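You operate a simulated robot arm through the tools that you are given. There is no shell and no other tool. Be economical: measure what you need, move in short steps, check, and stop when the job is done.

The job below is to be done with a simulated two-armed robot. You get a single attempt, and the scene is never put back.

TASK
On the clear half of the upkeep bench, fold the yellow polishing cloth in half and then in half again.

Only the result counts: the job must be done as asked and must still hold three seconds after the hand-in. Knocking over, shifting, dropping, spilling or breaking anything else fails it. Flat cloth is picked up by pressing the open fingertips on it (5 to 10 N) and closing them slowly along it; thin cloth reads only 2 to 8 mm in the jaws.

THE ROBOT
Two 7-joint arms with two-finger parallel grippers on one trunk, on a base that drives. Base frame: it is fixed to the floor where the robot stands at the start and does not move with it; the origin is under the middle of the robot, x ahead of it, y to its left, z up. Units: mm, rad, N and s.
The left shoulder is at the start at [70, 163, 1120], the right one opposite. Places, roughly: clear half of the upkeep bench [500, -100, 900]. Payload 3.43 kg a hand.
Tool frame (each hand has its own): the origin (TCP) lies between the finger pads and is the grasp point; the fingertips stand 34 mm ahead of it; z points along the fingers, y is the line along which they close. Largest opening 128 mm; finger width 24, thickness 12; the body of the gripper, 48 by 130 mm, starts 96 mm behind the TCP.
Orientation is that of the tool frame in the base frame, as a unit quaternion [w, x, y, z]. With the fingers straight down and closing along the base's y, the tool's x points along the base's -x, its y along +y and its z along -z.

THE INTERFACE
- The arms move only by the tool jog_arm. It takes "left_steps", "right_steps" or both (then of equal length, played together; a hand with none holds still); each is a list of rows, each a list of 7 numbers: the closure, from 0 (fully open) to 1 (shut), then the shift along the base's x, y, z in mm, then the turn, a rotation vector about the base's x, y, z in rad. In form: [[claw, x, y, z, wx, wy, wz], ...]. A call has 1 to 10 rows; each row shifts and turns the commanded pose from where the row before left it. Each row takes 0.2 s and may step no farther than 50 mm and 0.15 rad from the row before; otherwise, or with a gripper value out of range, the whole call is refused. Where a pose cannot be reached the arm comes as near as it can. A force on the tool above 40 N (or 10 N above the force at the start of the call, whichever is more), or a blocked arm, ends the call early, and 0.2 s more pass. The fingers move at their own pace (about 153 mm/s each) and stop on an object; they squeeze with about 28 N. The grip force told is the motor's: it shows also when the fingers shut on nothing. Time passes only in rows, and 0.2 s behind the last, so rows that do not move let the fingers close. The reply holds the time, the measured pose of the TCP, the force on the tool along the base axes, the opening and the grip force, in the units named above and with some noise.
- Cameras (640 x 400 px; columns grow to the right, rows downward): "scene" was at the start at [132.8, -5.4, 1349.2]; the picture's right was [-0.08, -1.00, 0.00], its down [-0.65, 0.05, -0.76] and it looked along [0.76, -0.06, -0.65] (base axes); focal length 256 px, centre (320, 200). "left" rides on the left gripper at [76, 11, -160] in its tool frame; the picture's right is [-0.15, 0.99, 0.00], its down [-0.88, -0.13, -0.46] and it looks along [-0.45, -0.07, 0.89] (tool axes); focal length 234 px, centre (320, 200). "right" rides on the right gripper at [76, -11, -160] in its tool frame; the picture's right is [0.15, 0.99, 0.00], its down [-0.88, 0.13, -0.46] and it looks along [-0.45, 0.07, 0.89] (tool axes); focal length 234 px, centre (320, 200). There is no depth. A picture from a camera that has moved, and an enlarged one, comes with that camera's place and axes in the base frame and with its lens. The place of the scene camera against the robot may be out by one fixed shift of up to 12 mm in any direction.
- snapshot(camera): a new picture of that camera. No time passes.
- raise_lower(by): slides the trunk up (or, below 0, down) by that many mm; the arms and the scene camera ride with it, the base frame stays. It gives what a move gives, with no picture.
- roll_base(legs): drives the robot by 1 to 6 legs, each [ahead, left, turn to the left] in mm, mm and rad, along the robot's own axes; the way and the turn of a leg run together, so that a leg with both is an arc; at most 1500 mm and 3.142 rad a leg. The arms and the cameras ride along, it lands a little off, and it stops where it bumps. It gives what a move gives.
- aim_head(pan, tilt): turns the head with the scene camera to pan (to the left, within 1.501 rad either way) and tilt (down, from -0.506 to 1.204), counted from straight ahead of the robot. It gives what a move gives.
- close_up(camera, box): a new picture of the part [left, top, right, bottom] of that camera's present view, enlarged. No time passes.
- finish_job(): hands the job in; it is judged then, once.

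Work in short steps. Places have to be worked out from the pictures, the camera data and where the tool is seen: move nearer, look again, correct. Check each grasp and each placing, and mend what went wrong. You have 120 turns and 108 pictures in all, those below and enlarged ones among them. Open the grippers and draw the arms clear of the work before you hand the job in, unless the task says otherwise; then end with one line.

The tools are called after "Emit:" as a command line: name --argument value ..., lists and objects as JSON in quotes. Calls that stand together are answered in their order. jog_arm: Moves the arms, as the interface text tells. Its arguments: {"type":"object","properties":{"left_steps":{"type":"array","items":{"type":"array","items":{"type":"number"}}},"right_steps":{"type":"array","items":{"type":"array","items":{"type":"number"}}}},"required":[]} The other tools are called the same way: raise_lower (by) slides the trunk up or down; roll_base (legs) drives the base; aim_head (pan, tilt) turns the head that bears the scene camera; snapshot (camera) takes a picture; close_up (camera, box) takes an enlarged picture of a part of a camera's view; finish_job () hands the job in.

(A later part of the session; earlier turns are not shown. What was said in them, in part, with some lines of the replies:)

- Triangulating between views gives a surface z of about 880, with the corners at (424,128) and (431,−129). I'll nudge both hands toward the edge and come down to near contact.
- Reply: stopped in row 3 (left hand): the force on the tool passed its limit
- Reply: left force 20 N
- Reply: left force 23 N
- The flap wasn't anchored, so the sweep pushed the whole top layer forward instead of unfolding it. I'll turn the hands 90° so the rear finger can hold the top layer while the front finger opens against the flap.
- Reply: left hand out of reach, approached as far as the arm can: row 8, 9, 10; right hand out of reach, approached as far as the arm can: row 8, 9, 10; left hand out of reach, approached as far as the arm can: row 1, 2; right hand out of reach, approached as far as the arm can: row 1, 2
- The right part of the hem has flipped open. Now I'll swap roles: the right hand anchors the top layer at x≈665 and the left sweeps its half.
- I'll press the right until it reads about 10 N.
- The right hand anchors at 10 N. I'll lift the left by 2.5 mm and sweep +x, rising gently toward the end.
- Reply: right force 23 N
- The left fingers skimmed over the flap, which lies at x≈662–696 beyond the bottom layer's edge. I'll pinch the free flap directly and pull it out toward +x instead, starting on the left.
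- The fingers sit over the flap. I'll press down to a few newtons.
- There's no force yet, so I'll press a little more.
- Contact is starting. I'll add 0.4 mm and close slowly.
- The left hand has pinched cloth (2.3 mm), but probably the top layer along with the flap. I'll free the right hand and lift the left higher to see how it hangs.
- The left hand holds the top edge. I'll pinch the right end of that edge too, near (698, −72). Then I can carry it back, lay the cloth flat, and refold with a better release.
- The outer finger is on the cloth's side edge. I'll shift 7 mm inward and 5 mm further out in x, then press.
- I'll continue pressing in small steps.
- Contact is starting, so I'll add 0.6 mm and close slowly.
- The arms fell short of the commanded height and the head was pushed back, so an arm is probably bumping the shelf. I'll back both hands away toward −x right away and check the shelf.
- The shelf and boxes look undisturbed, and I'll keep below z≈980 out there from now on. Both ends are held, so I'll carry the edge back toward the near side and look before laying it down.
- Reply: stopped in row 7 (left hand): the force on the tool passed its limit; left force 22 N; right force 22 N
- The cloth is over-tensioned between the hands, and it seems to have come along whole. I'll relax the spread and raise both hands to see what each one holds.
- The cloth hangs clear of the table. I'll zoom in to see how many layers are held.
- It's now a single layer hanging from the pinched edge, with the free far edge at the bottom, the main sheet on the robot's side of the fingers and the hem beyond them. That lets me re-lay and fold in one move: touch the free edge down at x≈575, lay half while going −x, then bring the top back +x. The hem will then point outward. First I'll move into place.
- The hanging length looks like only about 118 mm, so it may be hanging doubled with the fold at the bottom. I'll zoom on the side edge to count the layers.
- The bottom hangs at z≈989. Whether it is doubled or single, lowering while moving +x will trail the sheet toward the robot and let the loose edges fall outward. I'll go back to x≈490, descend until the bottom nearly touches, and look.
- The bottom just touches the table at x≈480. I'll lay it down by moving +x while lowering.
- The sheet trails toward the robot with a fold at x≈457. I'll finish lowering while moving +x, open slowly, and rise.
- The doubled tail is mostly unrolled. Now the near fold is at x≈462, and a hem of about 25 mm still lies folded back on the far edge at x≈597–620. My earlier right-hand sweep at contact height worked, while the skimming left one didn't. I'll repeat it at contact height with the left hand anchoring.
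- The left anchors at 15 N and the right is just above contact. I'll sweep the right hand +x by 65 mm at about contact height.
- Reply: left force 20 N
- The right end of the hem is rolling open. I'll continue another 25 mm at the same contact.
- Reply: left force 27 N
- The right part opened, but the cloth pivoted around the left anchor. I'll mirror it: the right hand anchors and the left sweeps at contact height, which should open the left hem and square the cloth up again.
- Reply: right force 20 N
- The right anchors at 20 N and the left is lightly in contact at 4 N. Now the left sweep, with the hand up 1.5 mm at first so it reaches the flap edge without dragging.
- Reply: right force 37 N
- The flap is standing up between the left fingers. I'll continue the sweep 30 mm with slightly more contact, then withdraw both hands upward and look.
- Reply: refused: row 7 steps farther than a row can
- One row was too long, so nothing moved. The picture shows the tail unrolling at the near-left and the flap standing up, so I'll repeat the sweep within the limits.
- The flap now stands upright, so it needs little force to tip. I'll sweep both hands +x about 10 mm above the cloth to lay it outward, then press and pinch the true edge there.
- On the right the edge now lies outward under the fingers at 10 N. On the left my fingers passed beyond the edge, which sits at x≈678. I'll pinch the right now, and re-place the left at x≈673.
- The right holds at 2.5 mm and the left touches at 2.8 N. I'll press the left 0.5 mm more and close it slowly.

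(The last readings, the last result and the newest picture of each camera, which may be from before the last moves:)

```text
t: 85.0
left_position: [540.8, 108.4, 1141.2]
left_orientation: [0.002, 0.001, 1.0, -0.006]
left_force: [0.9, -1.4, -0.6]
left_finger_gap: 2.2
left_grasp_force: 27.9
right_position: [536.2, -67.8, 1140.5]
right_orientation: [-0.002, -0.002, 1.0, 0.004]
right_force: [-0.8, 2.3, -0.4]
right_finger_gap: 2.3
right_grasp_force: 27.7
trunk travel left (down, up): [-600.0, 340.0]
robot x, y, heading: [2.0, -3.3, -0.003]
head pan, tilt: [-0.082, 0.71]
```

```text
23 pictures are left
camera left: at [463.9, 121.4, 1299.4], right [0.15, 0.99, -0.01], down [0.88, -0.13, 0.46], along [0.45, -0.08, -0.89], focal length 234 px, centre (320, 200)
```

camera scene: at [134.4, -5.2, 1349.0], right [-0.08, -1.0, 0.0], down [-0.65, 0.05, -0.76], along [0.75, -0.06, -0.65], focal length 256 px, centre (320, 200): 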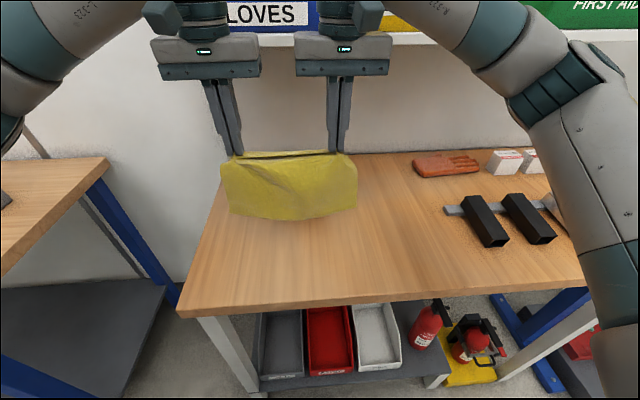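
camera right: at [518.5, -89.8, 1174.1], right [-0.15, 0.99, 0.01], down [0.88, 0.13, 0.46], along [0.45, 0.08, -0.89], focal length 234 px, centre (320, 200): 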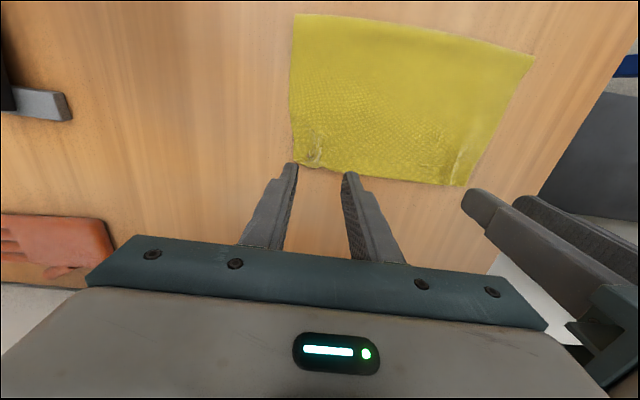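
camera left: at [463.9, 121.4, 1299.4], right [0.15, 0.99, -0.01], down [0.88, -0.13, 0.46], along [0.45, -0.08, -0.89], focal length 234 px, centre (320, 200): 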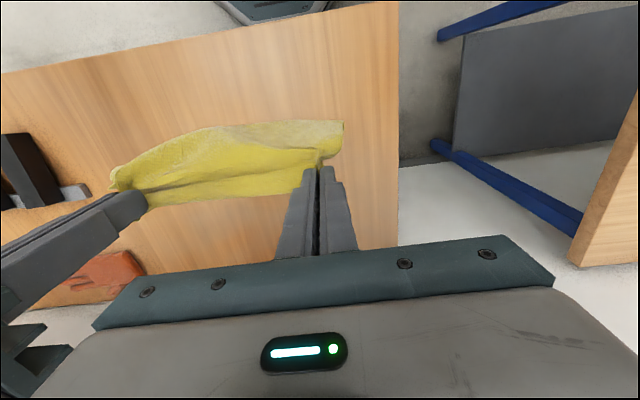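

The sheet hangs as a single layer from very near its true edge. From the first images the cloth is about 216 × 256 mm. Now the fold-by-laying move: set the free edge down near x≈595, lay half of it going −x, then bring the top back +x.

Emit:
jog_arm --left_steps '[[1, 18, 0, 0, 0, 0, 0], [1, 18, 0, 0, 0, 0, 0], [1, 18, 0, -5, 0, 0, 0], [1, 0, 0, -10, 0, 0, 0], [1, 0, 0, 0, 0, 0, 0], [1, -2, 0, -12, 0, 0, 0], [1, -8, 0, -12, 0, 0, 0], [1, -11, 0, -12, 0, 0, 0], [1, -12, 0, -12, 0, 0, 0], [1, -12, 0, -12, 0, 0, 0]]' --right_steps '[[1, 19, 0, 0, 0, 0, 0], [1, 19, 0, 0, 0, 0, 0], [1, 19, 0, -5, 0, 0, 0], [1, 0, 0, -10, 0, 0, 0], [1, 0, 0, 0, 0, 0, 0], [1, -2, 0, -12, 0, 0, 0], [1, -8, 0, -12, 0, 0, 0], [1, -11, 0, -12, 0, 0, 0], [1, -12, 0, -12, 0, 0, 0], [1, -12, 0, -12, 0, 0, 0]]'

Emit:
close_up --camera "scene" --box '[200, 130, 408, 260]'

```text
t: 87.2
left_position: [545.9, 108.5, 1065.5]
left_orientation: [0.003, 0.001, 1.0, -0.006]
left_force: [0.2, -2.9, 1.0]
left_finger_gap: 2.4
left_grasp_force: 27.7
right_position: [549.6, -68.5, 1063.3]
right_orientation: [0.001, -0.002, 1.0, 0.006]
right_force: [-1.1, 3.3, -0.6]
right_finger_gap: 2.3
right_grasp_force: 27.8
trunk travel left (down, up): [-600.0, 340.0]
robot x, y, heading: [-1.1, -2.3, 0.002]
head pan, tilt: [-0.082, 0.71]
```

```text
3.08 times, centred on (304, 195) of scene
camera zoom: at [132.8, -5.3, 1349.3], right [-0.08, -1.0, 0.0], down [-0.65, 0.05, -0.76], along [0.76, -0.06, -0.65], focal length 787 px, centre (369, 215)
```

zoom: 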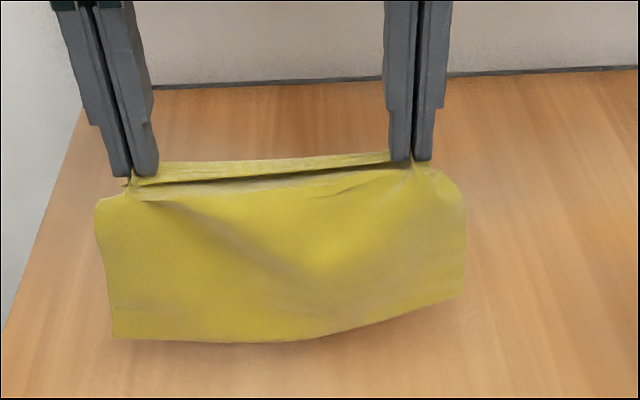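

The bottom is just touching near x≈535. I'll continue laying: −68 mm in x while descending the same amount.

Emit:
jog_arm --left_steps '[[1, -11, 0, -11, 0, 0, 0], [1, -11, 0, -11, 0, 0, 0], [1, -11, 0, -11, 0, 0, 0], [1, -11, 0, -11, 0, 0, 0], [1, -12, 0, -11, 0, 0, 0], [1, -12, 0, -11, 0, 0, 0], [1, 0, 0, 0, 0, 0, 0]]' --right_steps '[[1, -11, 0, -11, 0, 0, 0], [1, -11, 0, -11, 0, 0, 0], [1, -11, 0, -11, 0, 0, 0], [1, -12, 0, -11, 0, 0, 0], [1, -12, 0, -11, 0, 0, 0], [1, -13, 0, -11, 0, 0, 0], [1, 0, 0, 0, 0, 0, 0]]'

Emit:
close_up --camera "scene" --box '[200, 150, 424, 290]'

Emit:
snapshot --camera "left"

```text
t: 88.8
left_position: [479.1, 108.1, 997.6]
left_orientation: [0.002, 0.001, 1.0, -0.006]
left_force: [-0.5, -1.6, 0.2]
left_finger_gap: 2.2
left_grasp_force: 27.5
right_position: [479.0, -68.2, 999.5]
right_orientation: [0.0, 0.0, 1.0, 0.005]
right_force: [0.2, 2.9, -0.1]
right_finger_gap: 2.6
right_grasp_force: 28.3
trunk travel left (down, up): [-600.0, 340.0]
robot x, y, heading: [-1.9, 1.2, 0.0]
head pan, tilt: [-0.082, 0.71]
```

```text
2.86 times, centred on (312, 220) of scene
camera zoom: at [133.0, -5.4, 1349.2], right [-0.08, -1.0, 0.0], down [-0.65, 0.05, -0.76], along [0.76, -0.06, -0.65], focal length 731 px, centre (343, 143)
```

zoom: 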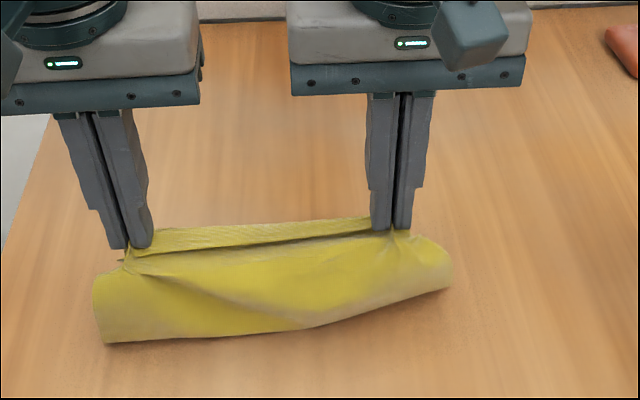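

```text
20 pictures are left
camera left: at [402.2, 121.2, 1157.3], right [0.15, 0.99, -0.01], down [0.88, -0.13, 0.46], along [0.46, -0.08, -0.89], focal length 234 px, centre (320, 200)
```

left: 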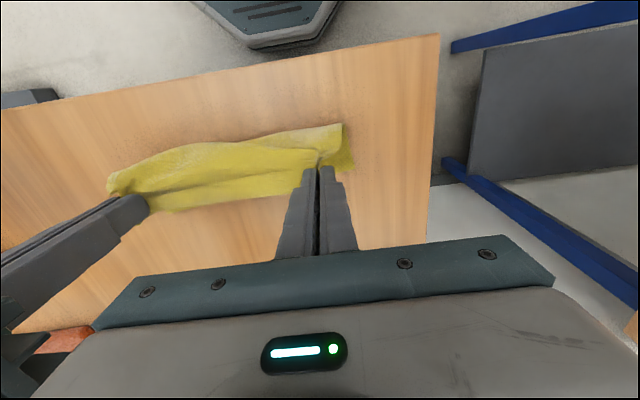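

The lower part slid, so only about 50 mm is laid, close to the bench edge. I'll lift clear, shift +75 mm, and lay again with more descent than backward motion so the slack bulges toward the robot.

Emit:
jog_arm --left_steps '[[1, 0, 0, 40, 0, 0, 0], [1, 10, 0, 45, 0, 0, 0], [1, 33, 0, 5, 0, 0, 0], [1, 35, 0, 0, 0, 0, 0], [1, 0, 0, 0, 0, 0, 0], [1, 0, 0, 0, 0, 0, 0], [1, 0, 0, -20, 0, 0, 0], [1, -3, 0, -15, 0, 0, 0], [1, -6, 0, -12, 0, 0, 0], [1, -6, 0, -12, 0, 0, 0]]' --right_steps '[[1, 0, 0, 40, 0, 0, 0], [1, 10, 0, 45, 0, 0, 0], [1, 33, 0, 5, 0, 0, 0], [1, 35, 0, 0, 0, 0, 0], [1, 0, 0, 0, 0, 0, 0], [1, 0, 0, 0, 0, 0, 0], [1, 0, 0, -20, 0, 0, 0], [1, -3, 0, -15, 0, 0, 0], [1, -6, 0, -12, 0, 0, 0], [1, -6, 0, -12, 0, 0, 0]]'

Emit:
jog_arm --left_steps '[[1, -6, 0, -12, 0, 0, 0], [1, -6, 0, -12, 0, 0, 0], [1, -7, 0, -12, 0, 0, 0], [1, -7, 0, -12, 0, 0, 0], [1, -7, 0, -10, 0, 0, 0], [1, -7, 0, -10, 0, 0, 0], [1, 0, 0, 0, 0, 0, 0]]' --right_steps '[[1, -6, 0, -12, 0, 0, 0], [1, -6, 0, -12, 0, 0, 0], [1, -7, 0, -12, 0, 0, 0], [1, -7, 0, -12, 0, 0, 0], [1, -7, 0, -10, 0, 0, 0], [1, -7, 0, -10, 0, 0, 0], [1, 0, 0, 0, 0, 0, 0]]'

Emit:
snapshot --camera "left"

Emit:
close_up --camera "scene" --box '[200, 150, 424, 290]'

```text
t: 91.0
left_position: [542.6, 107.1, 1030.9]
left_orientation: [0.003, 0.001, 1.0, -0.005]
left_force: [1.1, -0.6, 0.0]
left_finger_gap: 2.3
left_grasp_force: 28.0
right_position: [542.8, -67.9, 1030.7]
right_orientation: [-0.001, -0.002, 1.0, 0.006]
right_force: [0.6, 1.5, 0.1]
right_finger_gap: 2.6
right_grasp_force: 28.4
trunk travel left (down, up): [-600.0, 340.0]
robot x, y, heading: [-2.9, 1.2, 0.001]
head pan, tilt: [-0.082, 0.71]
```

```text
t: 92.6
left_position: [501.3, 107.8, 963.4]
left_orientation: [0.003, 0.002, 1.0, -0.007]
left_force: [-0.1, -1.0, 0.5]
left_finger_gap: 2.4
left_grasp_force: 28.1
right_position: [500.6, -68.4, 962.4]
right_orientation: [0.0, -0.002, 1.0, 0.005]
right_force: [-0.8, 0.9, -0.1]
right_finger_gap: 2.6
right_grasp_force: 28.5
trunk travel left (down, up): [-600.0, 340.0]
robot x, y, heading: [0.2, 0.8, 0.001]
head pan, tilt: [-0.082, 0.71]
```

```text
19 pictures are left
camera left: at [425.2, 121.0, 1123.2], right [0.15, 0.99, -0.01], down [0.88, -0.13, 0.46], along [0.46, -0.08, -0.89], focal length 234 px, centre (320, 200)
```

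left: 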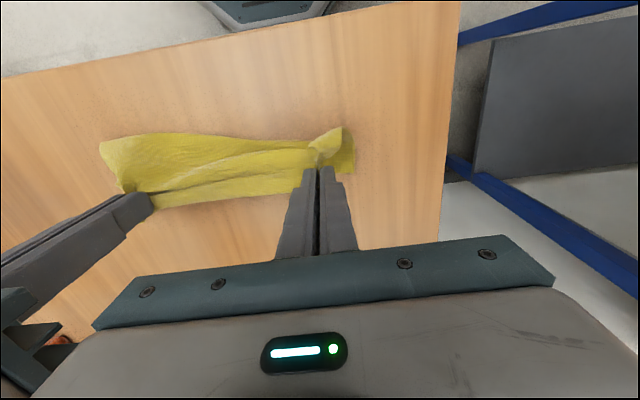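

```text
2.86 times, centred on (312, 220) of scene
camera zoom: at [132.9, -5.4, 1349.2], right [-0.08, -1.0, 0.0], down [-0.65, 0.05, -0.76], along [0.76, -0.06, -0.65], focal length 731 px, centre (343, 143)
```

zoom: 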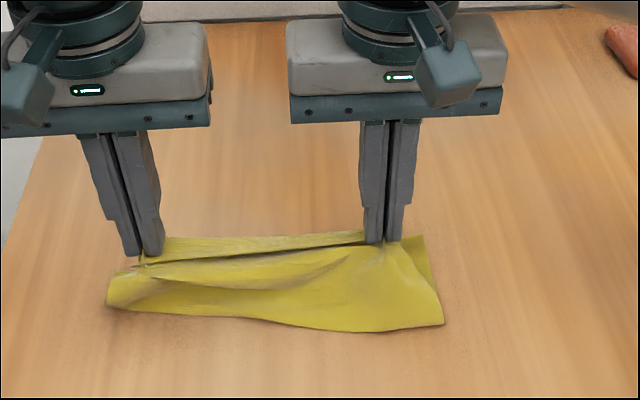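

The free edge flipped toward the robot on the right but under on the left. I'll go for the natural lay instead: lift clear, then put the sheet down flat moving +x with a final drag to stretch it. Then I'll refold from the near edge, pinching only the very edge.

Emit:
jog_arm --left_steps '[[1, 0, 0, 45, 0, 0, 0], [1, 0, 0, 45, 0, 0, 0], [1, -10, 0, 45, 0, 0, 0], [1, -20, 0, 20, 0, 0, 0], [1, 0, 0, 0, 0, 0, 0], [1, 0, 0, 0, 0, 0, 0], [1, 0, 0, -30, 0, 0, 0], [1, 10, 0, -30, 0, 0, 0], [1, 20, 0, -15, 0, 0, 0], [1, 20, 0, -12, 0, 0, 0]]' --right_steps '[[1, 0, 0, 45, 0, 0, 0], [1, 0, 0, 45, 0, 0, 0], [1, -10, 0, 45, 0, 0, 0], [1, -20, 0, 20, 0, 0, 0], [1, 0, 0, 0, 0, 0, 0], [1, 0, 0, 0, 0, 0, 0], [1, 0, 0, -30, 0, 0, 0], [1, 10, 0, -30, 0, 0, 0], [1, 20, 0, -15, 0, 0, 0], [1, 20, 0, -12, 0, 0, 0]]'

Emit:
jog_arm --left_steps '[[1, 20, 0, -12, 0, 0, 0], [1, 20, 0, -13, 0, 0, 0], [1, 20, 0, -14, 0, 0, 0], [1, 20, 0, -14, 0, 0, 0], [1, 20, 0, -14, 0, 0, 0], [1, 15, 0, -14, 0, 0, 0], [1, 12, 0, -14, 0, 0, 0], [1, 12, 0, -14, 0, 0, 0], [1, 0, 0, 0, 0, 0, 0]]' --right_steps '[[1, 20, 0, -12, 0, 0, 0], [1, 20, 0, -13, 0, 0, 0], [1, 20, 0, -14, 0, 0, 0], [1, 20, 0, -14, 0, 0, 0], [1, 20, 0, -14, 0, 0, 0], [1, 15, 0, -14, 0, 0, 0], [1, 12, 0, -14, 0, 0, 0], [1, 12, 0, -14, 0, 0, 0], [1, 0, 0, 0, 0, 0, 0]]'

Emit:
close_up --camera "scene" --box '[190, 140, 430, 290]'

```text
t: 94.8
left_position: [523.7, 108.1, 1029.8]
left_orientation: [0.002, 0.001, 1.0, -0.006]
left_force: [0.4, -1.1, 0.5]
left_finger_gap: 2.4
left_grasp_force: 28.0
right_position: [524.7, -66.7, 1029.2]
right_orientation: [-0.001, -0.002, 1.0, 0.005]
right_force: [0.1, 1.2, -0.3]
right_finger_gap: 2.7
right_grasp_force: 27.8
trunk travel left (down, up): [-600.0, 340.0]
robot x, y, heading: [-2.4, -0.3, 0.001]
head pan, tilt: [-0.082, 0.71]
```

```text
t: 96.8
left_position: [661.2, 108.2, 921.2]
left_orientation: [0.003, 0.002, 1.0, -0.006]
left_force: [0.3, -2.5, 0.0]
left_finger_gap: 2.4
left_grasp_force: 28.1
right_position: [661.5, -66.2, 921.0]
right_orientation: [0.001, -0.002, 1.0, 0.006]
right_force: [0.6, 1.4, 0.3]
right_finger_gap: 2.5
right_grasp_force: 28.1
trunk travel left (down, up): [-600.0, 340.0]
robot x, y, heading: [1.1, -2.7, -0.003]
head pan, tilt: [-0.082, 0.71]
```

```text
2.67 times, centred on (310, 215) of scene
camera zoom: at [132.3, -5.4, 1349.3], right [-0.08, -1.0, 0.0], down [-0.65, 0.05, -0.76], along [0.76, -0.06, -0.65], focal length 682 px, centre (347, 160)
```

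zoom: 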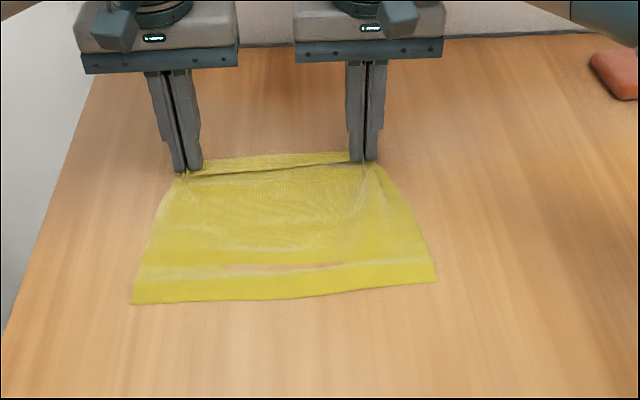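

It lies flat except for a tail of about 30 mm tucked under the near edge, pointing +x. Laying the sheet the other way, touching down far out and travelling −x, will leave that tail flat. Then, without regripping, I can fold straight back over it.

Emit:
jog_arm --left_steps '[[1, 0, 0, 40, 0, 0, 0], [1, -20, 0, 35, 0, 0, 0], [1, -14, 0, 45, 0, 0, 0], [1, 0, 0, 45, 0, 0, 0], [1, 0, 0, 25, 0, 0, 0], [1, 0, 0, 0, 0, 0, 0], [1, 0, 0, 0, 0, 0, 0], [1, 0, 0, -25, 0, 0, 0], [1, -2, 0, -20, 0, 0, 0], [1, -10, 0, -10, 0, 0, 0]]' --right_steps '[[1, 0, 0, 40, 0, 0, 0], [1, -20, 0, 35, 0, 0, 0], [1, -14, 0, 45, 0, 0, 0], [1, 0, 0, 45, 0, 0, 0], [1, 0, 0, 25, 0, 0, 0], [1, 0, 0, 0, 0, 0, 0], [1, 0, 0, 0, 0, 0, 0], [1, 0, 0, -25, 0, 0, 0], [1, -2, 0, -20, 0, 0, 0], [1, -10, 0, -10, 0, 0, 0]]'

Emit:
jog_arm --left_steps '[[1, -14, 0, -10, 0, 0, 0], [1, -14, 0, -10, 0, 0, 0], [1, -14, 0, -10, 0, 0, 0], [1, -14, 0, -10, 0, 0, 0], [1, -14, 0, -10, 0, 0, 0], [1, -14, 0, -10, 0, 0, 0], [1, -14, 0, -10, 0, 0, 0], [1, -14, 0, -10, 0, 0, 0], [1, 0, 0, 0, 0, 0, 0]]' --right_steps '[[1, -14, 0, -10, 0, 0, 0], [1, -14, 0, -10, 0, 0, 0], [1, -14, 0, -10, 0, 0, 0], [1, -14, 0, -10, 0, 0, 0], [1, -14, 0, -10, 0, 0, 0], [1, -14, 0, -10, 0, 0, 0], [1, -14, 0, -10, 0, 0, 0], [1, -14, 0, -10, 0, 0, 0], [1, 0, 0, 0, 0, 0, 0]]'

Emit:
snapshot --camera "left"

```text
t: 99.0
left_position: [615.4, 105.8, 1056.2]
left_orientation: [0.002, 0.001, 1.0, -0.006]
left_force: [0.4, -2.6, -0.2]
left_finger_gap: 2.1
left_grasp_force: 28.1
right_position: [614.9, -70.9, 1058.6]
right_orientation: [0.001, -0.002, 1.0, 0.006]
right_force: [-0.3, 2.0, 0.1]
right_finger_gap: 2.5
right_grasp_force: 27.9
trunk travel left (down, up): [-600.0, 340.0]
robot x, y, heading: [0.7, -3.0, -0.001]
head pan, tilt: [-0.082, 0.71]
```

```text
t: 101.0
left_position: [502.4, 108.0, 976.2]
left_orientation: [0.003, 0.002, 1.0, -0.007]
left_force: [-0.2, -2.2, 1.0]
left_finger_gap: 2.0
left_grasp_force: 28.4
right_position: [501.5, -68.1, 976.7]
right_orientation: [0.0, -0.002, 1.0, 0.006]
right_force: [0.2, 2.7, 0.7]
right_finger_gap: 2.5
right_grasp_force: 28.1
trunk travel left (down, up): [-600.0, 340.0]
robot x, y, heading: [0.1, -1.3, 0.001]
head pan, tilt: [-0.082, 0.71]
```

```text
16 pictures are left
camera left: at [426.1, 122.3, 1135.2], right [0.15, 0.99, -0.01], down [0.88, -0.13, 0.46], along [0.45, -0.08, -0.89], focal length 234 px, centre (320, 200)
```

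left: 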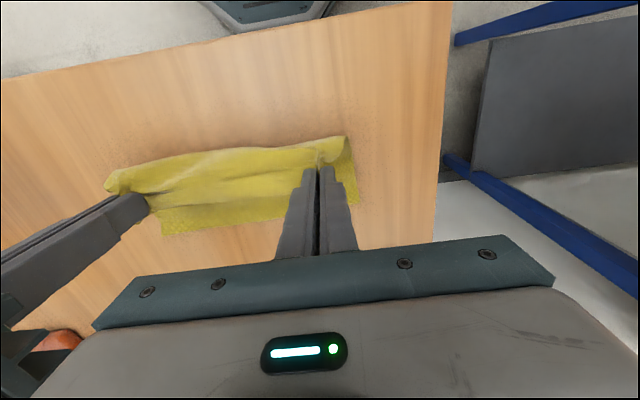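

The free edge is now laid flat and straight at x≈567–574, with the sheet rising to the hands. I'll fold over: carry the pinched edge +x to just past the free edge, then lower with a small −x retreat.

Emit:
jog_arm --left_steps '[[1, 12, 0, 2, 0, 0, 0], [1, 14, 0, -4, 0, 0, 0], [1, 14, 0, -8, 0, 0, 0], [1, 12, 0, -10, 0, 0, 0], [1, 9, 0, -12, 0, 0, 0], [1, 3, 0, -10, 0, 0, 0], [1, -3, 0, -8, 0, 0, 0], [1, -3, 0, -6, 0, 0, 0], [1, 0, 0, 0, 0, 0, 0]]' --right_steps '[[1, 12, 0, 2, 0, 0, 0], [1, 14, 0, -4, 0, 0, 0], [1, 14, 0, -8, 0, 0, 0], [1, 14, 0, -10, 0, 0, 0], [1, 11, 0, -12, 0, 0, 0], [1, 5, 0, -10, 0, 0, 0], [1, -3, 0, -8, 0, 0, 0], [1, -3, 0, -6, 0, 0, 0], [1, 0, 0, 0, 0, 0, 0]]'

Emit:
close_up --camera "left" --box '[80, 40, 480, 290]'

```text
t: 103.0
left_position: [560.5, 108.1, 921.1]
left_orientation: [0.002, 0.001, 1.0, -0.006]
left_force: [0.2, -1.3, 1.8]
left_finger_gap: 2.2
left_grasp_force: 28.2
right_position: [567.2, -66.2, 919.9]
right_orientation: [0.0, -0.002, 1.0, 0.005]
right_force: [-0.4, 1.5, 1.0]
right_finger_gap: 2.5
right_grasp_force: 28.0
trunk travel left (down, up): [-600.0, 340.0]
robot x, y, heading: [1.1, -0.1, 0.004]
head pan, tilt: [-0.082, 0.71]
```

```text
1.60 times, centred on (280, 165) of left
camera zoom: at [484.2, 121.2, 1081.1], right [0.15, 0.99, -0.01], down [0.88, -0.13, 0.46], along [0.46, -0.08, -0.89], focal length 375 px, centre (384, 256)
```

zoom: 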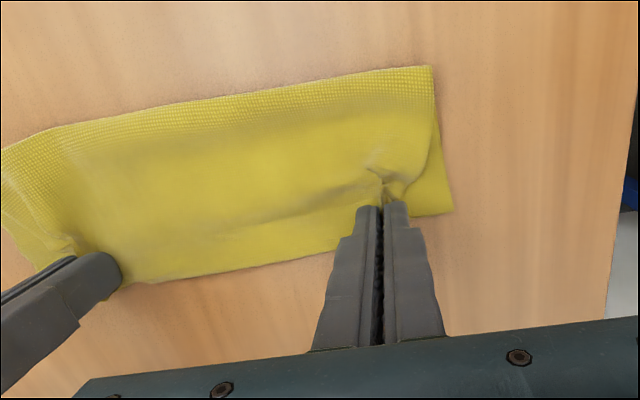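

The half fold is nearly there: the lower corner is at x≈565 and the fold bulge at x≈491 with slack in the top layer. I'll release gently, rise, and look from above.

Emit:
jog_arm --left_steps '[[1, -2, 0, -2, 0, 0, 0], [0.96, -1, 0, -1, 0, 0, 0], [0.92, 0, 0, 0, 0, 0, 0], [0.87, 0, 0, 0, 0, 0, 0], [0.8, 0, 0, 0, 0, 0, 0], [0.72, 0, 0, 0, 0, 0, 0], [0.7, 0, 0, 15, 0, 0, 0], [0.6, 0, 0, 40, 0, 0, 0], [0.6, 0, 0, 45, 0, 0, 0]]' --right_steps '[[1, -5, 0, -2, 0, 0, 0], [0.96, -1, 0, -1, 0, 0, 0], [0.92, 0, 0, 0, 0, 0, 0], [0.87, 0, 0, 0, 0, 0, 0], [0.8, 0, 0, 0, 0, 0, 0], [0.72, 0, 0, 0, 0, 0, 0], [0.7, 0, 0, 15, 0, 0, 0], [0.6, 0, 0, 40, 0, 0, 0], [0.6, 0, 0, 45, 0, 0, 0]]'

Emit:
close_up --camera "left" --box '[80, 20, 400, 220]'

Emit:
close_up --camera "scene" --box '[200, 170, 400, 295]'

```text
t: 105.0
left_position: [556.9, 109.6, 1018.9]
left_orientation: [0.003, 0.001, 1.0, -0.006]
left_force: [-0.2, 0.2, 0.3]
left_finger_gap: 51.4
left_grasp_force: 0.0
right_position: [563.4, -65.5, 1018.3]
right_orientation: [0.001, -0.002, 1.0, 0.005]
right_force: [-0.4, 0.0, 0.0]
right_finger_gap: 51.0
right_grasp_force: 0.1
trunk travel left (down, up): [-600.0, 340.0]
robot x, y, heading: [-2.3, 0.0, -0.0]
head pan, tilt: [-0.082, 0.71]
```

```text
2.00 times, centred on (240, 120) of left
camera zoom: at [480.6, 123.0, 1177.8], right [0.15, 0.99, -0.01], down [0.88, -0.13, 0.46], along [0.46, -0.08, -0.89], focal length 468 px, centre (480, 360)
```

zoom: 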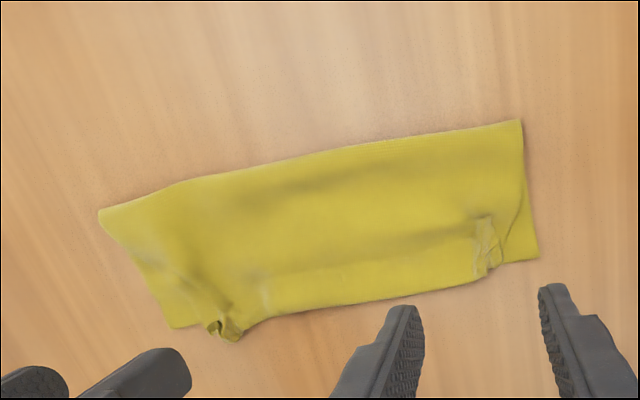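

```text
3.20 times, centred on (300, 232) of scene
camera zoom: at [131.5, -5.3, 1349.2], right [-0.08, -1.0, 0.0], down [-0.65, 0.05, -0.76], along [0.76, -0.06, -0.65], focal length 818 px, centre (384, 96)
```

zoom: 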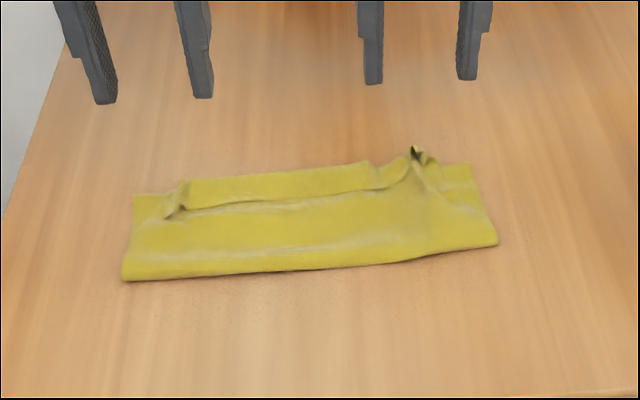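

The cloth is now folded in half, about 95 × 258 mm, with the lower corners just peeking out. Next comes the second fold: the right hand moves clear, and the left hand goes over the middle of the left edge (y≈142, x≈527).

Emit:
jog_arm --left_steps '[[0.8, -15, 4, -20, 0, 0, 0], [0.8, -15, 4, -30, 0, 0, 0], [0.8, 0, 0, -30, 0, 0, 0], [0.8, 0, 0, -12, 0, 0, 0], [0.8, 0, 0, -5, 0, 0, 0], [0.8, 0, 0, -2, 0, 0, 0], [0.8, 0, 0, 0, 0, 0, 0]]' --right_steps '[[0.6, -5, -45, 15, 0, 0, 0], [0.6, -5, -45, 15, 0, 0, 0], [0.6, -5, -45, 10, 0, 0, 0], [0.6, -5, -45, 0, 0, 0, 0], [0.6, -5, -45, 0, 0, 0, 0], [0.6, 0, -40, 0, 0, 0, 0], [0.6, 0, -20, 0, 0, 0, 0]]'

Emit:
close_up --camera "left" --box '[80, 40, 480, 290]'

```text
t: 106.6
left_position: [527.2, 114.4, 919.2]
left_orientation: [0.002, 0.001, 1.0, -0.007]
left_force: [-0.5, 1.0, 0.9]
left_finger_gap: 25.8
left_grasp_force: 0.1
right_position: [534.9, -353.2, 1057.4]
right_orientation: [0.0, -0.002, 1.0, 0.004]
right_force: [0.0, 0.3, 0.6]
right_finger_gap: 51.1
right_grasp_force: 0.0
trunk travel left (down, up): [-600.0, 340.0]
robot x, y, heading: [1.9, -0.3, 0.001]
head pan, tilt: [-0.082, 0.71]
```

```text
1.60 times, centred on (280, 165) of left
camera zoom: at [450.7, 128.6, 1078.1], right [0.15, 0.99, -0.01], down [0.88, -0.13, 0.46], along [0.46, -0.08, -0.89], focal length 375 px, centre (384, 256)
```

zoom: 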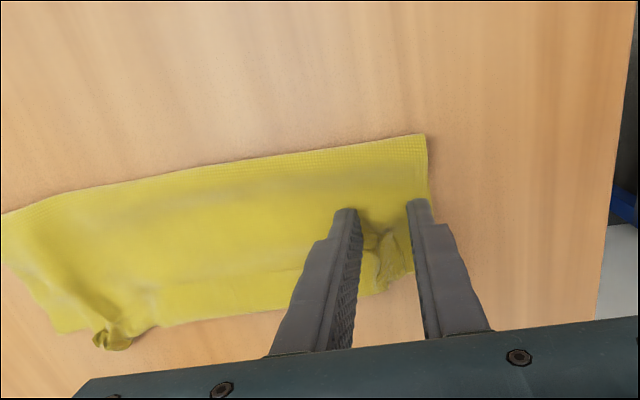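

The fingers straddle the left edge well. I'll shift 4 mm inward and press.

Emit:
jog_arm --left_steps '[[0.8, 0, -4, -1, 0, 0, 0], [0.8, 0, 0, -1, 0, 0, 0], [0.8, 0, 0, -0.8, 0, 0, 0], [0.8, 0, 0, 0, 0, 0, 0]]'

```text
t: 107.6
left_position: [527.3, 110.4, 916.4]
left_orientation: [0.002, 0.002, 1.0, -0.007]
left_force: [-0.1, -0.1, -0.6]
left_finger_gap: 25.4
left_grasp_force: 0.1
right_position: [535.6, -352.4, 1055.8]
right_orientation: [0.0, -0.001, 1.0, 0.006]
right_force: [-1.4, 0.6, 0.6]
right_finger_gap: 51.3
right_grasp_force: 0.1
trunk travel left (down, up): [-600.0, 340.0]
robot x, y, heading: [0.2, 0.9, -0.002]
head pan, tilt: [-0.082, 0.71]
```

There's no force yet, so I'll press further in sub-millimetre steps.

Emit:
jog_arm --left_steps '[[0.8, 0, 0, -0.7, 0, 0, 0], [0.8, 0, 0, -0.7, 0, 0, 0], [0.8, 0, 0, -0.4, 0, 0, 0]]'

```text
t: 108.4
left_position: [528.2, 110.8, 915.7]
left_orientation: [0.003, 0.002, 1.0, -0.006]
left_force: [0.1, 0.7, 13.8]
left_finger_gap: 25.7
left_grasp_force: 0.1
right_position: [534.7, -352.5, 1057.4]
right_orientation: [0.001, -0.002, 1.0, 0.006]
right_force: [-0.6, 0.5, 0.4]
right_finger_gap: 51.2
right_grasp_force: 0.0
trunk travel left (down, up): [-600.0, 340.0]
robot x, y, heading: [4.0, -0.2, 0.004]
head pan, tilt: [-0.082, 0.71]
```

It's pressed at 14 N, which should grip both layers. I'll close slowly and lift 40 mm to check.

Emit:
jog_arm --left_steps '[[0.82, 0, 0, 0, 0, 0, 0], [0.84, 0, 0, 0, 0, 0, 0], [0.86, 0, 0, 0, 0, 0, 0], [0.88, 0, 0, 0, 0, 0, 0], [0.9, 0, 0, 0, 0, 0, 0], [0.92, 0, 0, 0, 0, 0, 0], [0.94, 0, 0, 0, 0, 0, 0], [0.97, 0, 0, 0, 0, 0, 0], [1, 0, 0, 0, 0, 0, 0], [1, 0, 0, 0, 0, 0, 0]]'

Emit:
jog_arm --left_steps '[[1, 0, 0, 10, 0, 0, 0], [1, 0, -3, 15, 0, 0, 0], [1, 0, -5, 15, 0, 0, 0], [1, 0, 0, 0, 0, 0, 0]]'

Emit:
close_up --camera "scene" --box '[200, 150, 400, 275]'

```text
t: 110.6
left_position: [526.8, 112.0, 916.2]
left_orientation: [0.003, 0.0, 1.0, -0.006]
left_force: [1.4, 3.8, 23.5]
left_finger_gap: 2.2
left_grasp_force: 27.5
right_position: [533.7, -352.4, 1057.2]
right_orientation: [0.0, -0.001, 1.0, 0.005]
right_force: [0.0, -0.8, -0.4]
right_finger_gap: 51.1
right_grasp_force: 0.2
trunk travel left (down, up): [-600.0, 340.0]
robot x, y, heading: [2.1, -1.4, 0.003]
head pan, tilt: [-0.082, 0.71]
```

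```text
t: 111.6
left_position: [528.5, 104.3, 955.6]
left_orientation: [0.003, 0.002, 1.0, -0.006]
left_force: [0.3, -0.3, -0.4]
left_finger_gap: 1.9
left_grasp_force: 27.7
right_position: [535.0, -351.7, 1056.7]
right_orientation: [0.0, -0.002, 1.0, 0.006]
right_force: [0.6, 0.1, 0.9]
right_finger_gap: 51.3
right_grasp_force: 0.1
trunk travel left (down, up): [-600.0, 340.0]
robot x, y, heading: [4.9, 0.1, -0.002]
head pan, tilt: [-0.082, 0.71]
```

```text
3.20 times, centred on (300, 212) of scene
camera zoom: at [132.7, -5.1, 1349.2], right [-0.08, -1.0, 0.0], down [-0.65, 0.05, -0.76], along [0.76, -0.06, -0.65], focal length 818 px, centre (384, 160)
```

zoom: 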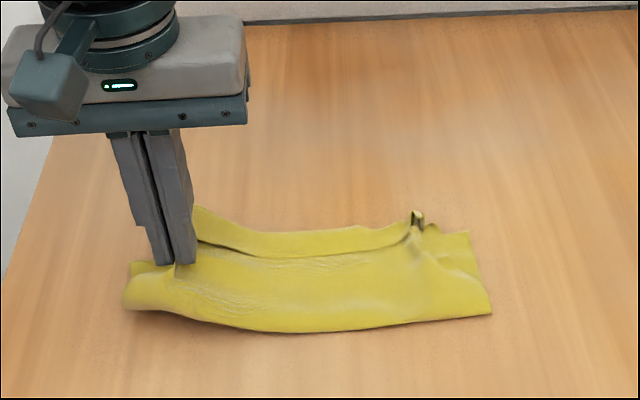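

The stack lifted as one, gripped at 1.9 mm. I'll carry it in an arc over to the right half, tilting the hand slightly during the second half so the edge falls outward.

Emit:
jog_arm --left_steps '[[1, 0, -9, 24, 0, 0, 0], [1, 0, -20, 23, 0, 0, 0], [1, 1, -27, 15, 0, 0, 0], [1, 1, -30, 4, 0.1, 0, 0], [1, 1, -30, -6, 0.1, 0, 0], [1, 1, -30, -16, 0.1, 0, 0], [1, 1, -28, -20, 0.1, 0, 0], [1, 1, -22, -22, 0.1, 0, 0], [1, 0, -8, -10, 0.1, 0, 0], [1, 0, 0, 0, 0, 0, 0]]'

Emit:
close_up --camera "scene" --box '[220, 150, 420, 275]'

```text
t: 113.8
left_position: [535.1, -99.7, 947.2]
left_orientation: [0.002, 0.002, 0.957, 0.29]
left_force: [0.2, -0.6, -0.1]
left_finger_gap: 2.1
left_grasp_force: 28.0
right_position: [536.0, -352.9, 1057.6]
right_orientation: [0.0, -0.002, 1.0, 0.006]
right_force: [0.6, 0.4, 0.0]
right_finger_gap: 51.1
right_grasp_force: 0.1
trunk travel left (down, up): [-600.0, 340.0]
robot x, y, heading: [0.5, -1.9, -0.002]
head pan, tilt: [-0.082, 0.71]
```

```text
3.20 times, centred on (320, 212) of scene
camera zoom: at [133.1, -4.7, 1349.2], right [-0.08, -1.0, 0.0], down [-0.65, 0.05, -0.76], along [0.76, -0.06, -0.65], focal length 818 px, centre (320, 160)
```

zoom: 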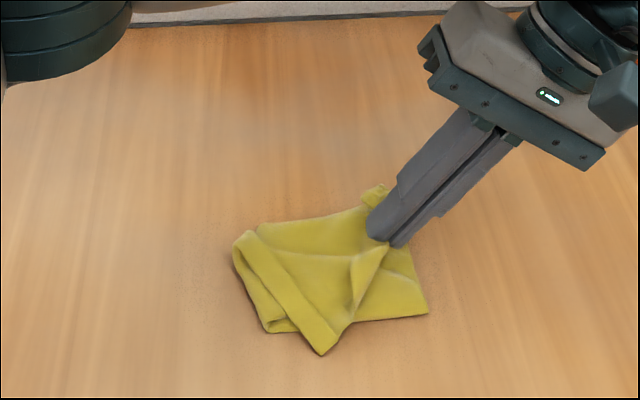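

The second fold is over, with its near corner drooping about 25 mm toward the robot. I'll shift slightly +x while lowering to pull it square, release, and back out along the finger direction.

Emit:
jog_arm --left_steps '[[1, 6, 0, 0, 0, 0, 0], [1, 6, 2, -6, 0, 0, 0], [1, 2, 2, -8, 0, 0, 0], [1, 0, 1, -4, 0, 0, 0], [0.95, 0, 0, 0, 0, 0, 0], [0.88, 0, 0, 0, 0, 0, 0], [0.8, 0, 0, 0, 0, 0, 0], [0.75, 0, -10, 16, 0, 0, 0], [0.75, 0, -20, 32, 0, 0, 0], [0.75, 0, -10, 40, 0, 0, 0]]'

Emit:
close_up --camera "scene" --box '[220, 150, 420, 275]'

```text
t: 115.8
left_position: [548.3, -123.2, 973.1]
left_orientation: [0.001, 0.0, 0.956, 0.292]
left_force: [0.6, 0.0, -0.6]
left_finger_gap: 32.0
left_grasp_force: 0.0
right_position: [535.4, -357.2, 1060.5]
right_orientation: [0.004, 0.006, 1.0, 0.006]
right_force: [-0.6, -1.3, 0.7]
right_finger_gap: 51.3
right_grasp_force: 0.1
trunk travel left (down, up): [-600.0, 340.0]
robot x, y, heading: [0.4, -0.4, -0.004]
head pan, tilt: [-0.082, 0.71]
stopped in row 10 (right hand): the force on the tool passed its limit (the readings are from after the stop); the commanded pose is now the measured one
```

```text
3.20 times, centred on (320, 212) of scene
camera zoom: at [131.8, -6.5, 1349.3], right [-0.08, -1.0, 0.0], down [-0.65, 0.05, -0.76], along [0.76, -0.06, -0.65], focal length 818 px, centre (320, 160)
```

zoom: 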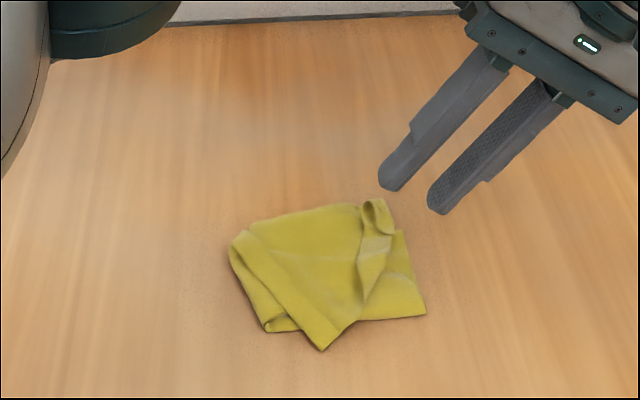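

The footprint is now about 106 × 130 mm, close to a quarter, but the top stack's near corner sits at (464, −34) instead of near (487, −112). The hands also touched lightly. I'll back the left hand out, straighten it, and send the right further away, then move that corner.

Emit:
jog_arm --left_steps '[[0.75, 0, 10, 25, 0, 0, 0], [0.8, -10, 20, 10, -0.1, 0, 0], [0.8, -15, 20, 0, -0.12, 0, 0], [0.8, -15, 20, 0, -0.12, 0, 0], [0.8, -15, 20, 0, -0.12, 0, 0], [0.8, -15, 7, 0, -0.12, 0, 0], [0.8, 0, 0, 0, 0, 0, 0]]' --right_steps '[[0.6, 0, -10, 0, 0, 0, 0], [0.6, -10, -20, 0, 0, 0, 0], [0.6, -10, -20, 0, 0, 0, 0], [0.6, -10, -20, 0, 0, 0, 0], [0.6, -10, -10, 0, 0, 0, 0], [0.6, 0, 0, 0, 0, 0, 0], [0.6, 0, 0, 0, 0, 0, 0]]'

Emit:
close_up --camera "left" --box '[80, 20, 480, 270]'

```text
t: 117.4
left_position: [477.2, -25.8, 1010.6]
left_orientation: [0.001, -0.001, 1.0, 0.006]
left_force: [0.2, 0.0, 0.0]
left_finger_gap: 25.8
left_grasp_force: 0.0
right_position: [496.1, -437.0, 1060.4]
right_orientation: [0.004, 0.005, 1.0, 0.006]
right_force: [-0.1, 1.3, -0.6]
right_finger_gap: 51.4
right_grasp_force: 0.1
trunk travel left (down, up): [-600.0, 340.0]
robot x, y, heading: [0.2, 0.0, 0.002]
head pan, tilt: [-0.082, 0.71]
```

```text
1.60 times, centred on (280, 145) of left
camera zoom: at [401.6, -16.4, 1168.8], right [0.15, 0.99, 0.01], down [0.88, -0.14, 0.46], along [0.45, -0.06, -0.89], focal length 375 px, centre (384, 288)
```

zoom: 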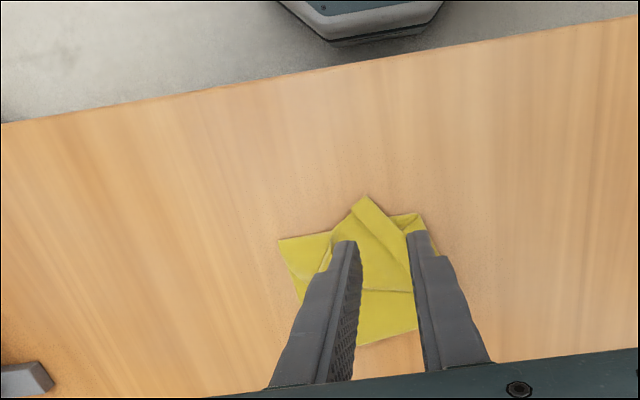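

The corner is confirmed at (465, −38). I'll place the left fingers on it at (479, −39) and press lightly.

Emit:
jog_arm --left_steps '[[0.82, 1, -7, -40, 0, 0, 0], [0.82, 1, -6, -35, 0, 0, 0], [0.82, 0, 0, -12, 0, 0, 0], [0.82, 0, 0, -3, 0, 0, 0], [0.82, 0, 0, -2, 0, 0, 0], [0.82, 0, 0, -1, 0, 0, 0], [0.82, 0, 0, 0, 0, 0, 0]]'

```text
t: 119.0
left_position: [480.5, -39.4, 916.0]
left_orientation: [0.001, 0.0, 1.0, 0.006]
left_force: [-0.2, 0.1, 3.8]
left_finger_gap: 22.8
left_grasp_force: 0.1
right_position: [496.4, -435.8, 1061.7]
right_orientation: [0.004, 0.007, 1.0, 0.005]
right_force: [0.0, 0.7, -0.4]
right_finger_gap: 51.1
right_grasp_force: 0.0
trunk travel left (down, up): [-600.0, 340.0]
robot x, y, heading: [0.6, 0.6, -0.001]
head pan, tilt: [-0.082, 0.71]
```

Contact is at 3.8 N. I'll press slightly more, close slowly, and lift 25 mm to check.

Emit:
jog_arm --left_steps '[[0.84, 0, 0, -0.5, 0, 0, 0], [0.86, 0, 0, 0, 0, 0, 0], [0.88, 0, 0, 0, 0, 0, 0], [0.9, 0, 0, 0, 0, 0, 0], [0.92, 0, 0, 0, 0, 0, 0], [0.94, 0, 0, 0, 0, 0, 0], [0.97, 0, 0, 0, 0, 0, 0], [1, 0, 0, 0, 0, 0, 0], [1, 0, 0, 0, 0, 0, 0]]'

Emit:
jog_arm --left_steps '[[1, 0, 0, 12, 0, 0, 0], [1, 0, -3, 13, 0, 0, 0], [1, 0, 0, 0, 0, 0, 0]]'

Emit:
close_up --camera "scene" --box '[220, 150, 420, 275]'

```text
t: 121.0
left_position: [479.4, -38.5, 916.4]
left_orientation: [0.001, 0.001, 1.0, 0.006]
left_force: [0.6, 0.6, 14.8]
left_finger_gap: 1.8
left_grasp_force: 27.8
right_position: [495.1, -435.8, 1061.7]
right_orientation: [0.005, 0.006, 1.0, 0.006]
right_force: [0.7, -0.2, 0.3]
right_finger_gap: 51.3
right_grasp_force: 0.1
trunk travel left (down, up): [-600.0, 340.0]
robot x, y, heading: [0.4, 0.9, 0.002]
head pan, tilt: [-0.082, 0.71]
```

```text
t: 121.8
left_position: [482.2, -41.7, 938.4]
left_orientation: [-0.001, 0.0, 1.0, 0.006]
left_force: [-0.9, 0.8, -0.1]
left_finger_gap: 1.9
left_grasp_force: 27.7
right_position: [497.0, -436.4, 1060.8]
right_orientation: [0.003, 0.006, 1.0, 0.006]
right_force: [0.1, 0.0, 0.0]
right_finger_gap: 51.1
right_grasp_force: 0.1
trunk travel left (down, up): [-600.0, 340.0]
robot x, y, heading: [-0.7, -0.5, 0.001]
head pan, tilt: [-0.082, 0.71]
```

```text
3.20 times, centred on (320, 212) of scene
camera zoom: at [133.3, -5.4, 1349.1], right [-0.08, -1.0, 0.0], down [-0.65, 0.05, -0.76], along [0.76, -0.06, -0.65], focal length 818 px, centre (320, 160)
```

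zoom: 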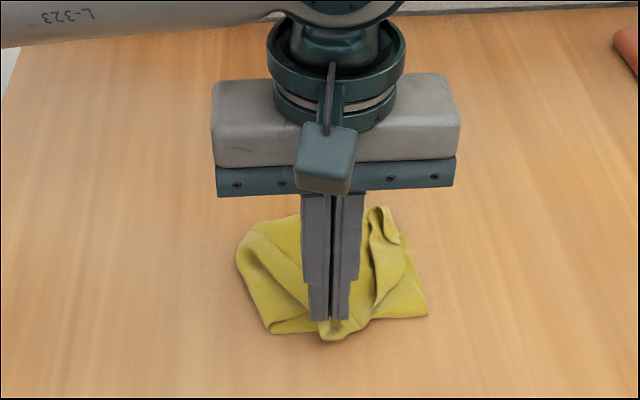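

The corner is held. I'll carry it over to about (498, −102), lower, release and rise.

Emit:
jog_arm --left_steps '[[1, 3, -8, 12, 0, 0, 0], [1, 3, -14, 8, 0, 0, 0], [1, 4, -14, 0, 0, 0, 0], [1, 4, -14, -6, 0, 0, 0], [1, 2, -12, -14, 0, 0, 0], [1, 0, 0, -12, 0, 0, 0], [1, 0, 2, -4, 0, 0, 0], [0.95, 0, 0, 0, 0, 0, 0], [0.87, 0, 0, 0, 0, 0, 0], [0.78, 0, 0, 0, 0, 0, 0]]'

Emit:
jog_arm --left_steps '[[0.78, 0, 0, 15, 0, 0, 0], [0.78, -20, 10, 40, 0, 0, 0], [0.78, -10, 35, 30, 0, 0, 0], [0.78, 0, 40, 20, 0, 0, 0], [0.78, 0, 40, 0, 0, 0, 0]]'

Emit:
close_up --camera "scene" --box '[220, 160, 420, 285]'

```text
t: 124.0
left_position: [495.3, -101.2, 923.8]
left_orientation: [0.001, 0.0, 1.0, 0.006]
left_force: [0.4, -0.9, -0.8]
left_finger_gap: 28.2
left_grasp_force: 0.1
right_position: [496.8, -435.6, 1060.2]
right_orientation: [0.004, 0.006, 1.0, 0.006]
right_force: [0.4, -0.2, 0.2]
right_finger_gap: 51.2
right_grasp_force: 0.1
trunk travel left (down, up): [-600.0, 340.0]
robot x, y, heading: [4.2, -0.4, -0.004]
head pan, tilt: [-0.082, 0.71]
```

```text
t: 125.2
left_position: [466.1, 26.2, 1026.6]
left_orientation: [0.0, 0.001, 1.0, 0.005]
left_force: [-0.7, 1.4, -1.2]
left_finger_gap: 28.2
left_grasp_force: 0.1
right_position: [495.9, -433.3, 1060.7]
right_orientation: [0.004, 0.005, 1.0, 0.005]
right_force: [-0.7, -1.0, -0.5]
right_finger_gap: 51.1
right_grasp_force: 0.1
trunk travel left (down, up): [-600.0, 340.0]
robot x, y, heading: [-2.4, 2.2, 0.003]
head pan, tilt: [-0.082, 0.71]
```

```text
3.20 times, centred on (320, 222) of scene
camera zoom: at [132.9, -3.5, 1349.3], right [-0.08, -1.0, 0.0], down [-0.65, 0.05, -0.76], along [0.76, -0.06, -0.65], focal length 818 px, centre (320, 128)
```

zoom: 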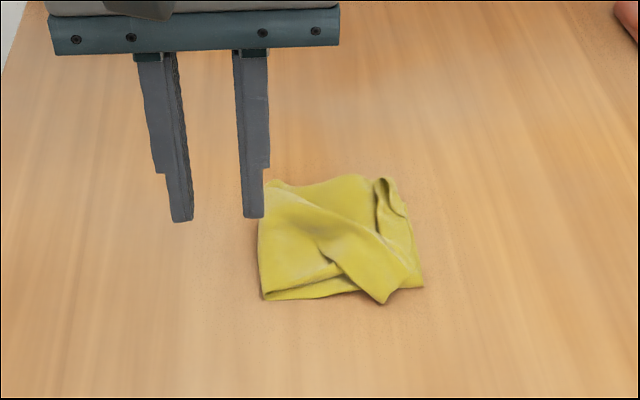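

The cloth is now a compact packet of about 112 × 115 mm with four layers, a little puffy with a roll at its far right. I'll press it flat gently with vertical presses of the open fingers, first at the far right.

Emit:
jog_arm --left_steps '[[0.65, 30, -28, 0, 0, 0, 0], [0.65, 30, -28, 0, 0, 0, 0], [0.65, 30, -28, -10, 0, 0, 0], [0.65, 29, -24, -30, 0, 0, 0], [0.65, 0, 0, -30, 0, 0, 0], [0.65, 0, 0, -15, 0, 0, 0], [0.65, 0, 0, -8, 0, 0, 0], [0.65, 0, 0, -6, 0, 0, 0], [0.65, 0, 0, -4, 0, 0, 0], [0.65, 0, 0, -3, 0, 0, 0]]'

```text
t: 127.4
left_position: [586.9, -84.8, 923.4]
left_orientation: [0.0, -0.001, 1.0, 0.006]
left_force: [-0.3, -0.7, 0.6]
left_finger_gap: 44.9
left_grasp_force: 0.1
right_position: [496.2, -436.5, 1061.1]
right_orientation: [0.003, 0.006, 1.0, 0.006]
right_force: [-0.8, 0.1, -0.2]
right_finger_gap: 51.3
right_grasp_force: 0.0
trunk travel left (down, up): [-600.0, 340.0]
robot x, y, heading: [0.0, -2.1, -0.001]
head pan, tilt: [-0.082, 0.71]
```

I'll press a little further here, then lift and press near the middle and the near-right corner.

Emit:
jog_arm --left_steps '[[0.65, 0, 0, -2, 0, 0, 0], [0.65, 0, 0, -2, 0, 0, 0], [0.65, 0, 0, -1, 0, 0, 0], [0.65, 0, 0, 0, 0, 0, 0], [0.65, 0, 0, 25, 0, 0, 0], [0.65, -35, 10, 5, 0, 0, 0], [0.65, -35, 10, 0, 0, 0, 0], [0.65, 0, 0, -20, 0, 0, 0], [0.65, 0, 0, -8, 0, 0, 0], [0.65, 0, 0, -3, 0, 0, 0]]'

Emit:
jog_arm --left_steps '[[0.65, 0, 0, -1, 0, 0, 0], [0.65, 0, 0, 0, 0, 0, 0], [0.65, 0, 0, 30, 0, 0, 0], [0.65, -10, 20, 40, 0, 0, 0], [0.65, -10, 45, 20, 0, 0, 0], [0.65, 0, 48, 0, 0, 0, 0], [0.65, 0, 48, 0, 0, 0, 0]]'

Emit:
close_up --camera "scene" --box '[220, 160, 420, 285]'

```text
t: 129.6
left_position: [514.9, -66.1, 917.5]
left_orientation: [0.0, 0.0, 1.0, 0.007]
left_force: [0.3, 0.3, 3.4]
left_finger_gap: 44.7
left_grasp_force: 0.0
right_position: [497.1, -436.0, 1060.3]
right_orientation: [0.004, 0.007, 1.0, 0.006]
right_force: [0.3, 0.0, -0.2]
right_finger_gap: 50.9
right_grasp_force: 0.0
trunk travel left (down, up): [-600.0, 340.0]
robot x, y, heading: [2.3, -2.2, -0.0]
head pan, tilt: [-0.082, 0.71]
```

```text
refused: row 5 steps farther than a row can; nothing moved
```

```text
3.20 times, centred on (320, 222) of scene
camera zoom: at [132.9, -5.5, 1349.3], right [-0.08, -1.0, 0.0], down [-0.65, 0.05, -0.76], along [0.76, -0.06, -0.65], focal length 818 px, centre (320, 128)
```

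zoom: 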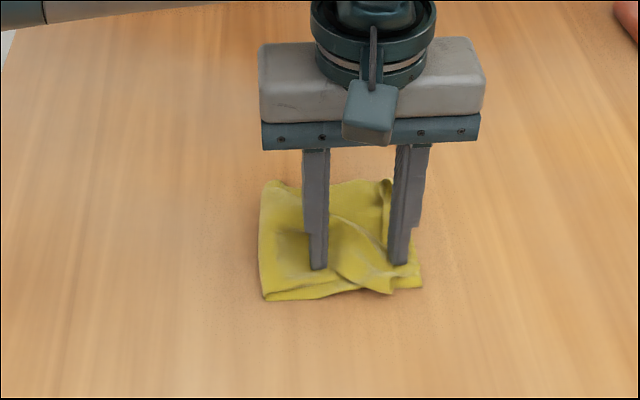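

The press worked, but the withdrawal call had a row that was too long. I'll lift straight up and retreat to the left.

Emit:
jog_arm --left_steps '[[0.65, 0, 0, -0.8, 0, 0, 0], [0.65, 0, 0, 0, 0, 0, 0], [0.65, 0, 0, 30, 0, 0, 0], [0.65, -5, 10, 40, 0, 0, 0], [0.65, -5, 40, 20, 0, 0, 0], [0.65, 0, 45, 0, 0, 0, 0], [0.65, 0, 45, 0, 0, 0, 0], [0.65, 0, 45, 0, 0, 0, 0], [0.65, 0, 45, 0, 0, 0, 0]]'

Emit:
snapshot --camera "scene"

Emit:
close_up --camera "scene" --box '[240, 170, 400, 270]'

```text
t: 131.6
left_position: [504.9, 166.7, 1004.4]
left_orientation: [0.001, 0.001, 1.0, 0.006]
left_force: [0.4, -0.3, 0.7]
left_finger_gap: 45.0
left_grasp_force: 0.0
right_position: [496.0, -435.5, 1062.5]
right_orientation: [0.005, 0.006, 1.0, 0.005]
right_force: [-0.2, -0.9, -0.4]
right_finger_gap: 51.2
right_grasp_force: 0.0
trunk travel left (down, up): [-600.0, 340.0]
robot x, y, heading: [0.9, -3.1, -0.008]
head pan, tilt: [-0.082, 0.71]
```

```text
4 pictures are left
camera scene: at [132.4, -3.7, 1349.3], right [-0.08, -1.0, 0.0], down [-0.65, 0.05, -0.76], along [0.76, -0.06, -0.65], focal length 256 px, centre (320, 200)
```

scene: 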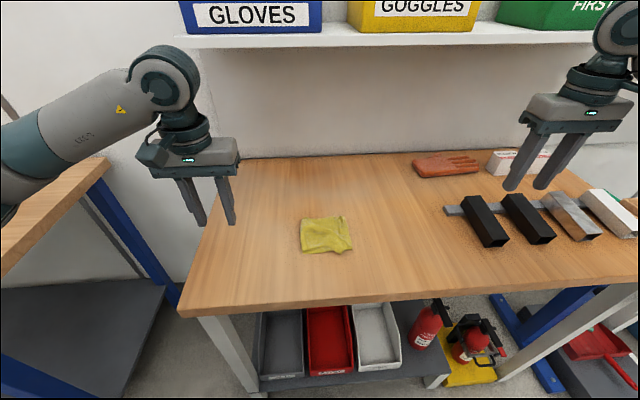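

```text
4.00 times, centred on (320, 220) of scene
camera zoom: at [132.4, -3.7, 1349.3], right [-0.08, -1.0, 0.0], down [-0.65, 0.05, -0.76], along [0.76, -0.06, -0.65], focal length 1023 px, centre (320, 120)
```

zoom: 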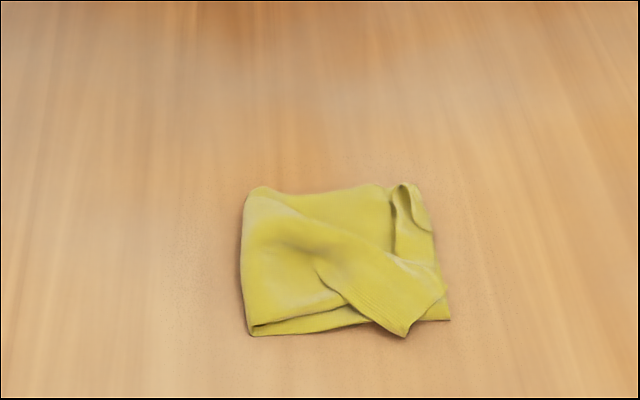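

The cloth is a compact four-layer packet on the clear half, and everything else looks where it was. I'll open both grippers fully and hand in.

Emit:
jog_arm --left_steps '[[0.3, 0, 20, 20, 0, 0, 0], [0, 0, 20, 20, 0, 0, 0], [0, 0, 0, 0, 0, 0, 0], [0, 0, 0, 0, 0, 0, 0]]' --right_steps '[[0.3, 0, 0, 20, 0, 0, 0], [0, 0, 0, 20, 0, 0, 0], [0, 0, 0, 0, 0, 0, 0], [0, 0, 0, 0, 0, 0, 0]]'

Emit:
finish_job

```text
t: 132.6
left_position: [506.2, 204.9, 1046.8]
left_orientation: [0.0, -0.001, 1.0, 0.006]
left_force: [-0.1, -0.9, 0.2]
left_finger_gap: 128.0
left_grasp_force: 0.0
right_position: [497.1, -437.6, 1101.2]
right_orientation: [0.005, 0.006, 1.0, 0.005]
right_force: [0.1, 0.3, 0.7]
right_finger_gap: 127.9
right_grasp_force: 0.1
trunk travel left (down, up): [-600.0, 340.0]
robot x, y, heading: [-1.8, 1.9, -0.002]
head pan, tilt: [-0.082, 0.71]
```

```text
The job is handed in.
```

I folded the yellow cloth in half and in half again on the clear half of the bench and handed it in; the packet is about 112 × 115 mm and rough, with uneven edges, a turned-back hem and a diagonal crease on top, and although an arm apparently bumped the shelf, nothing there looked moved.
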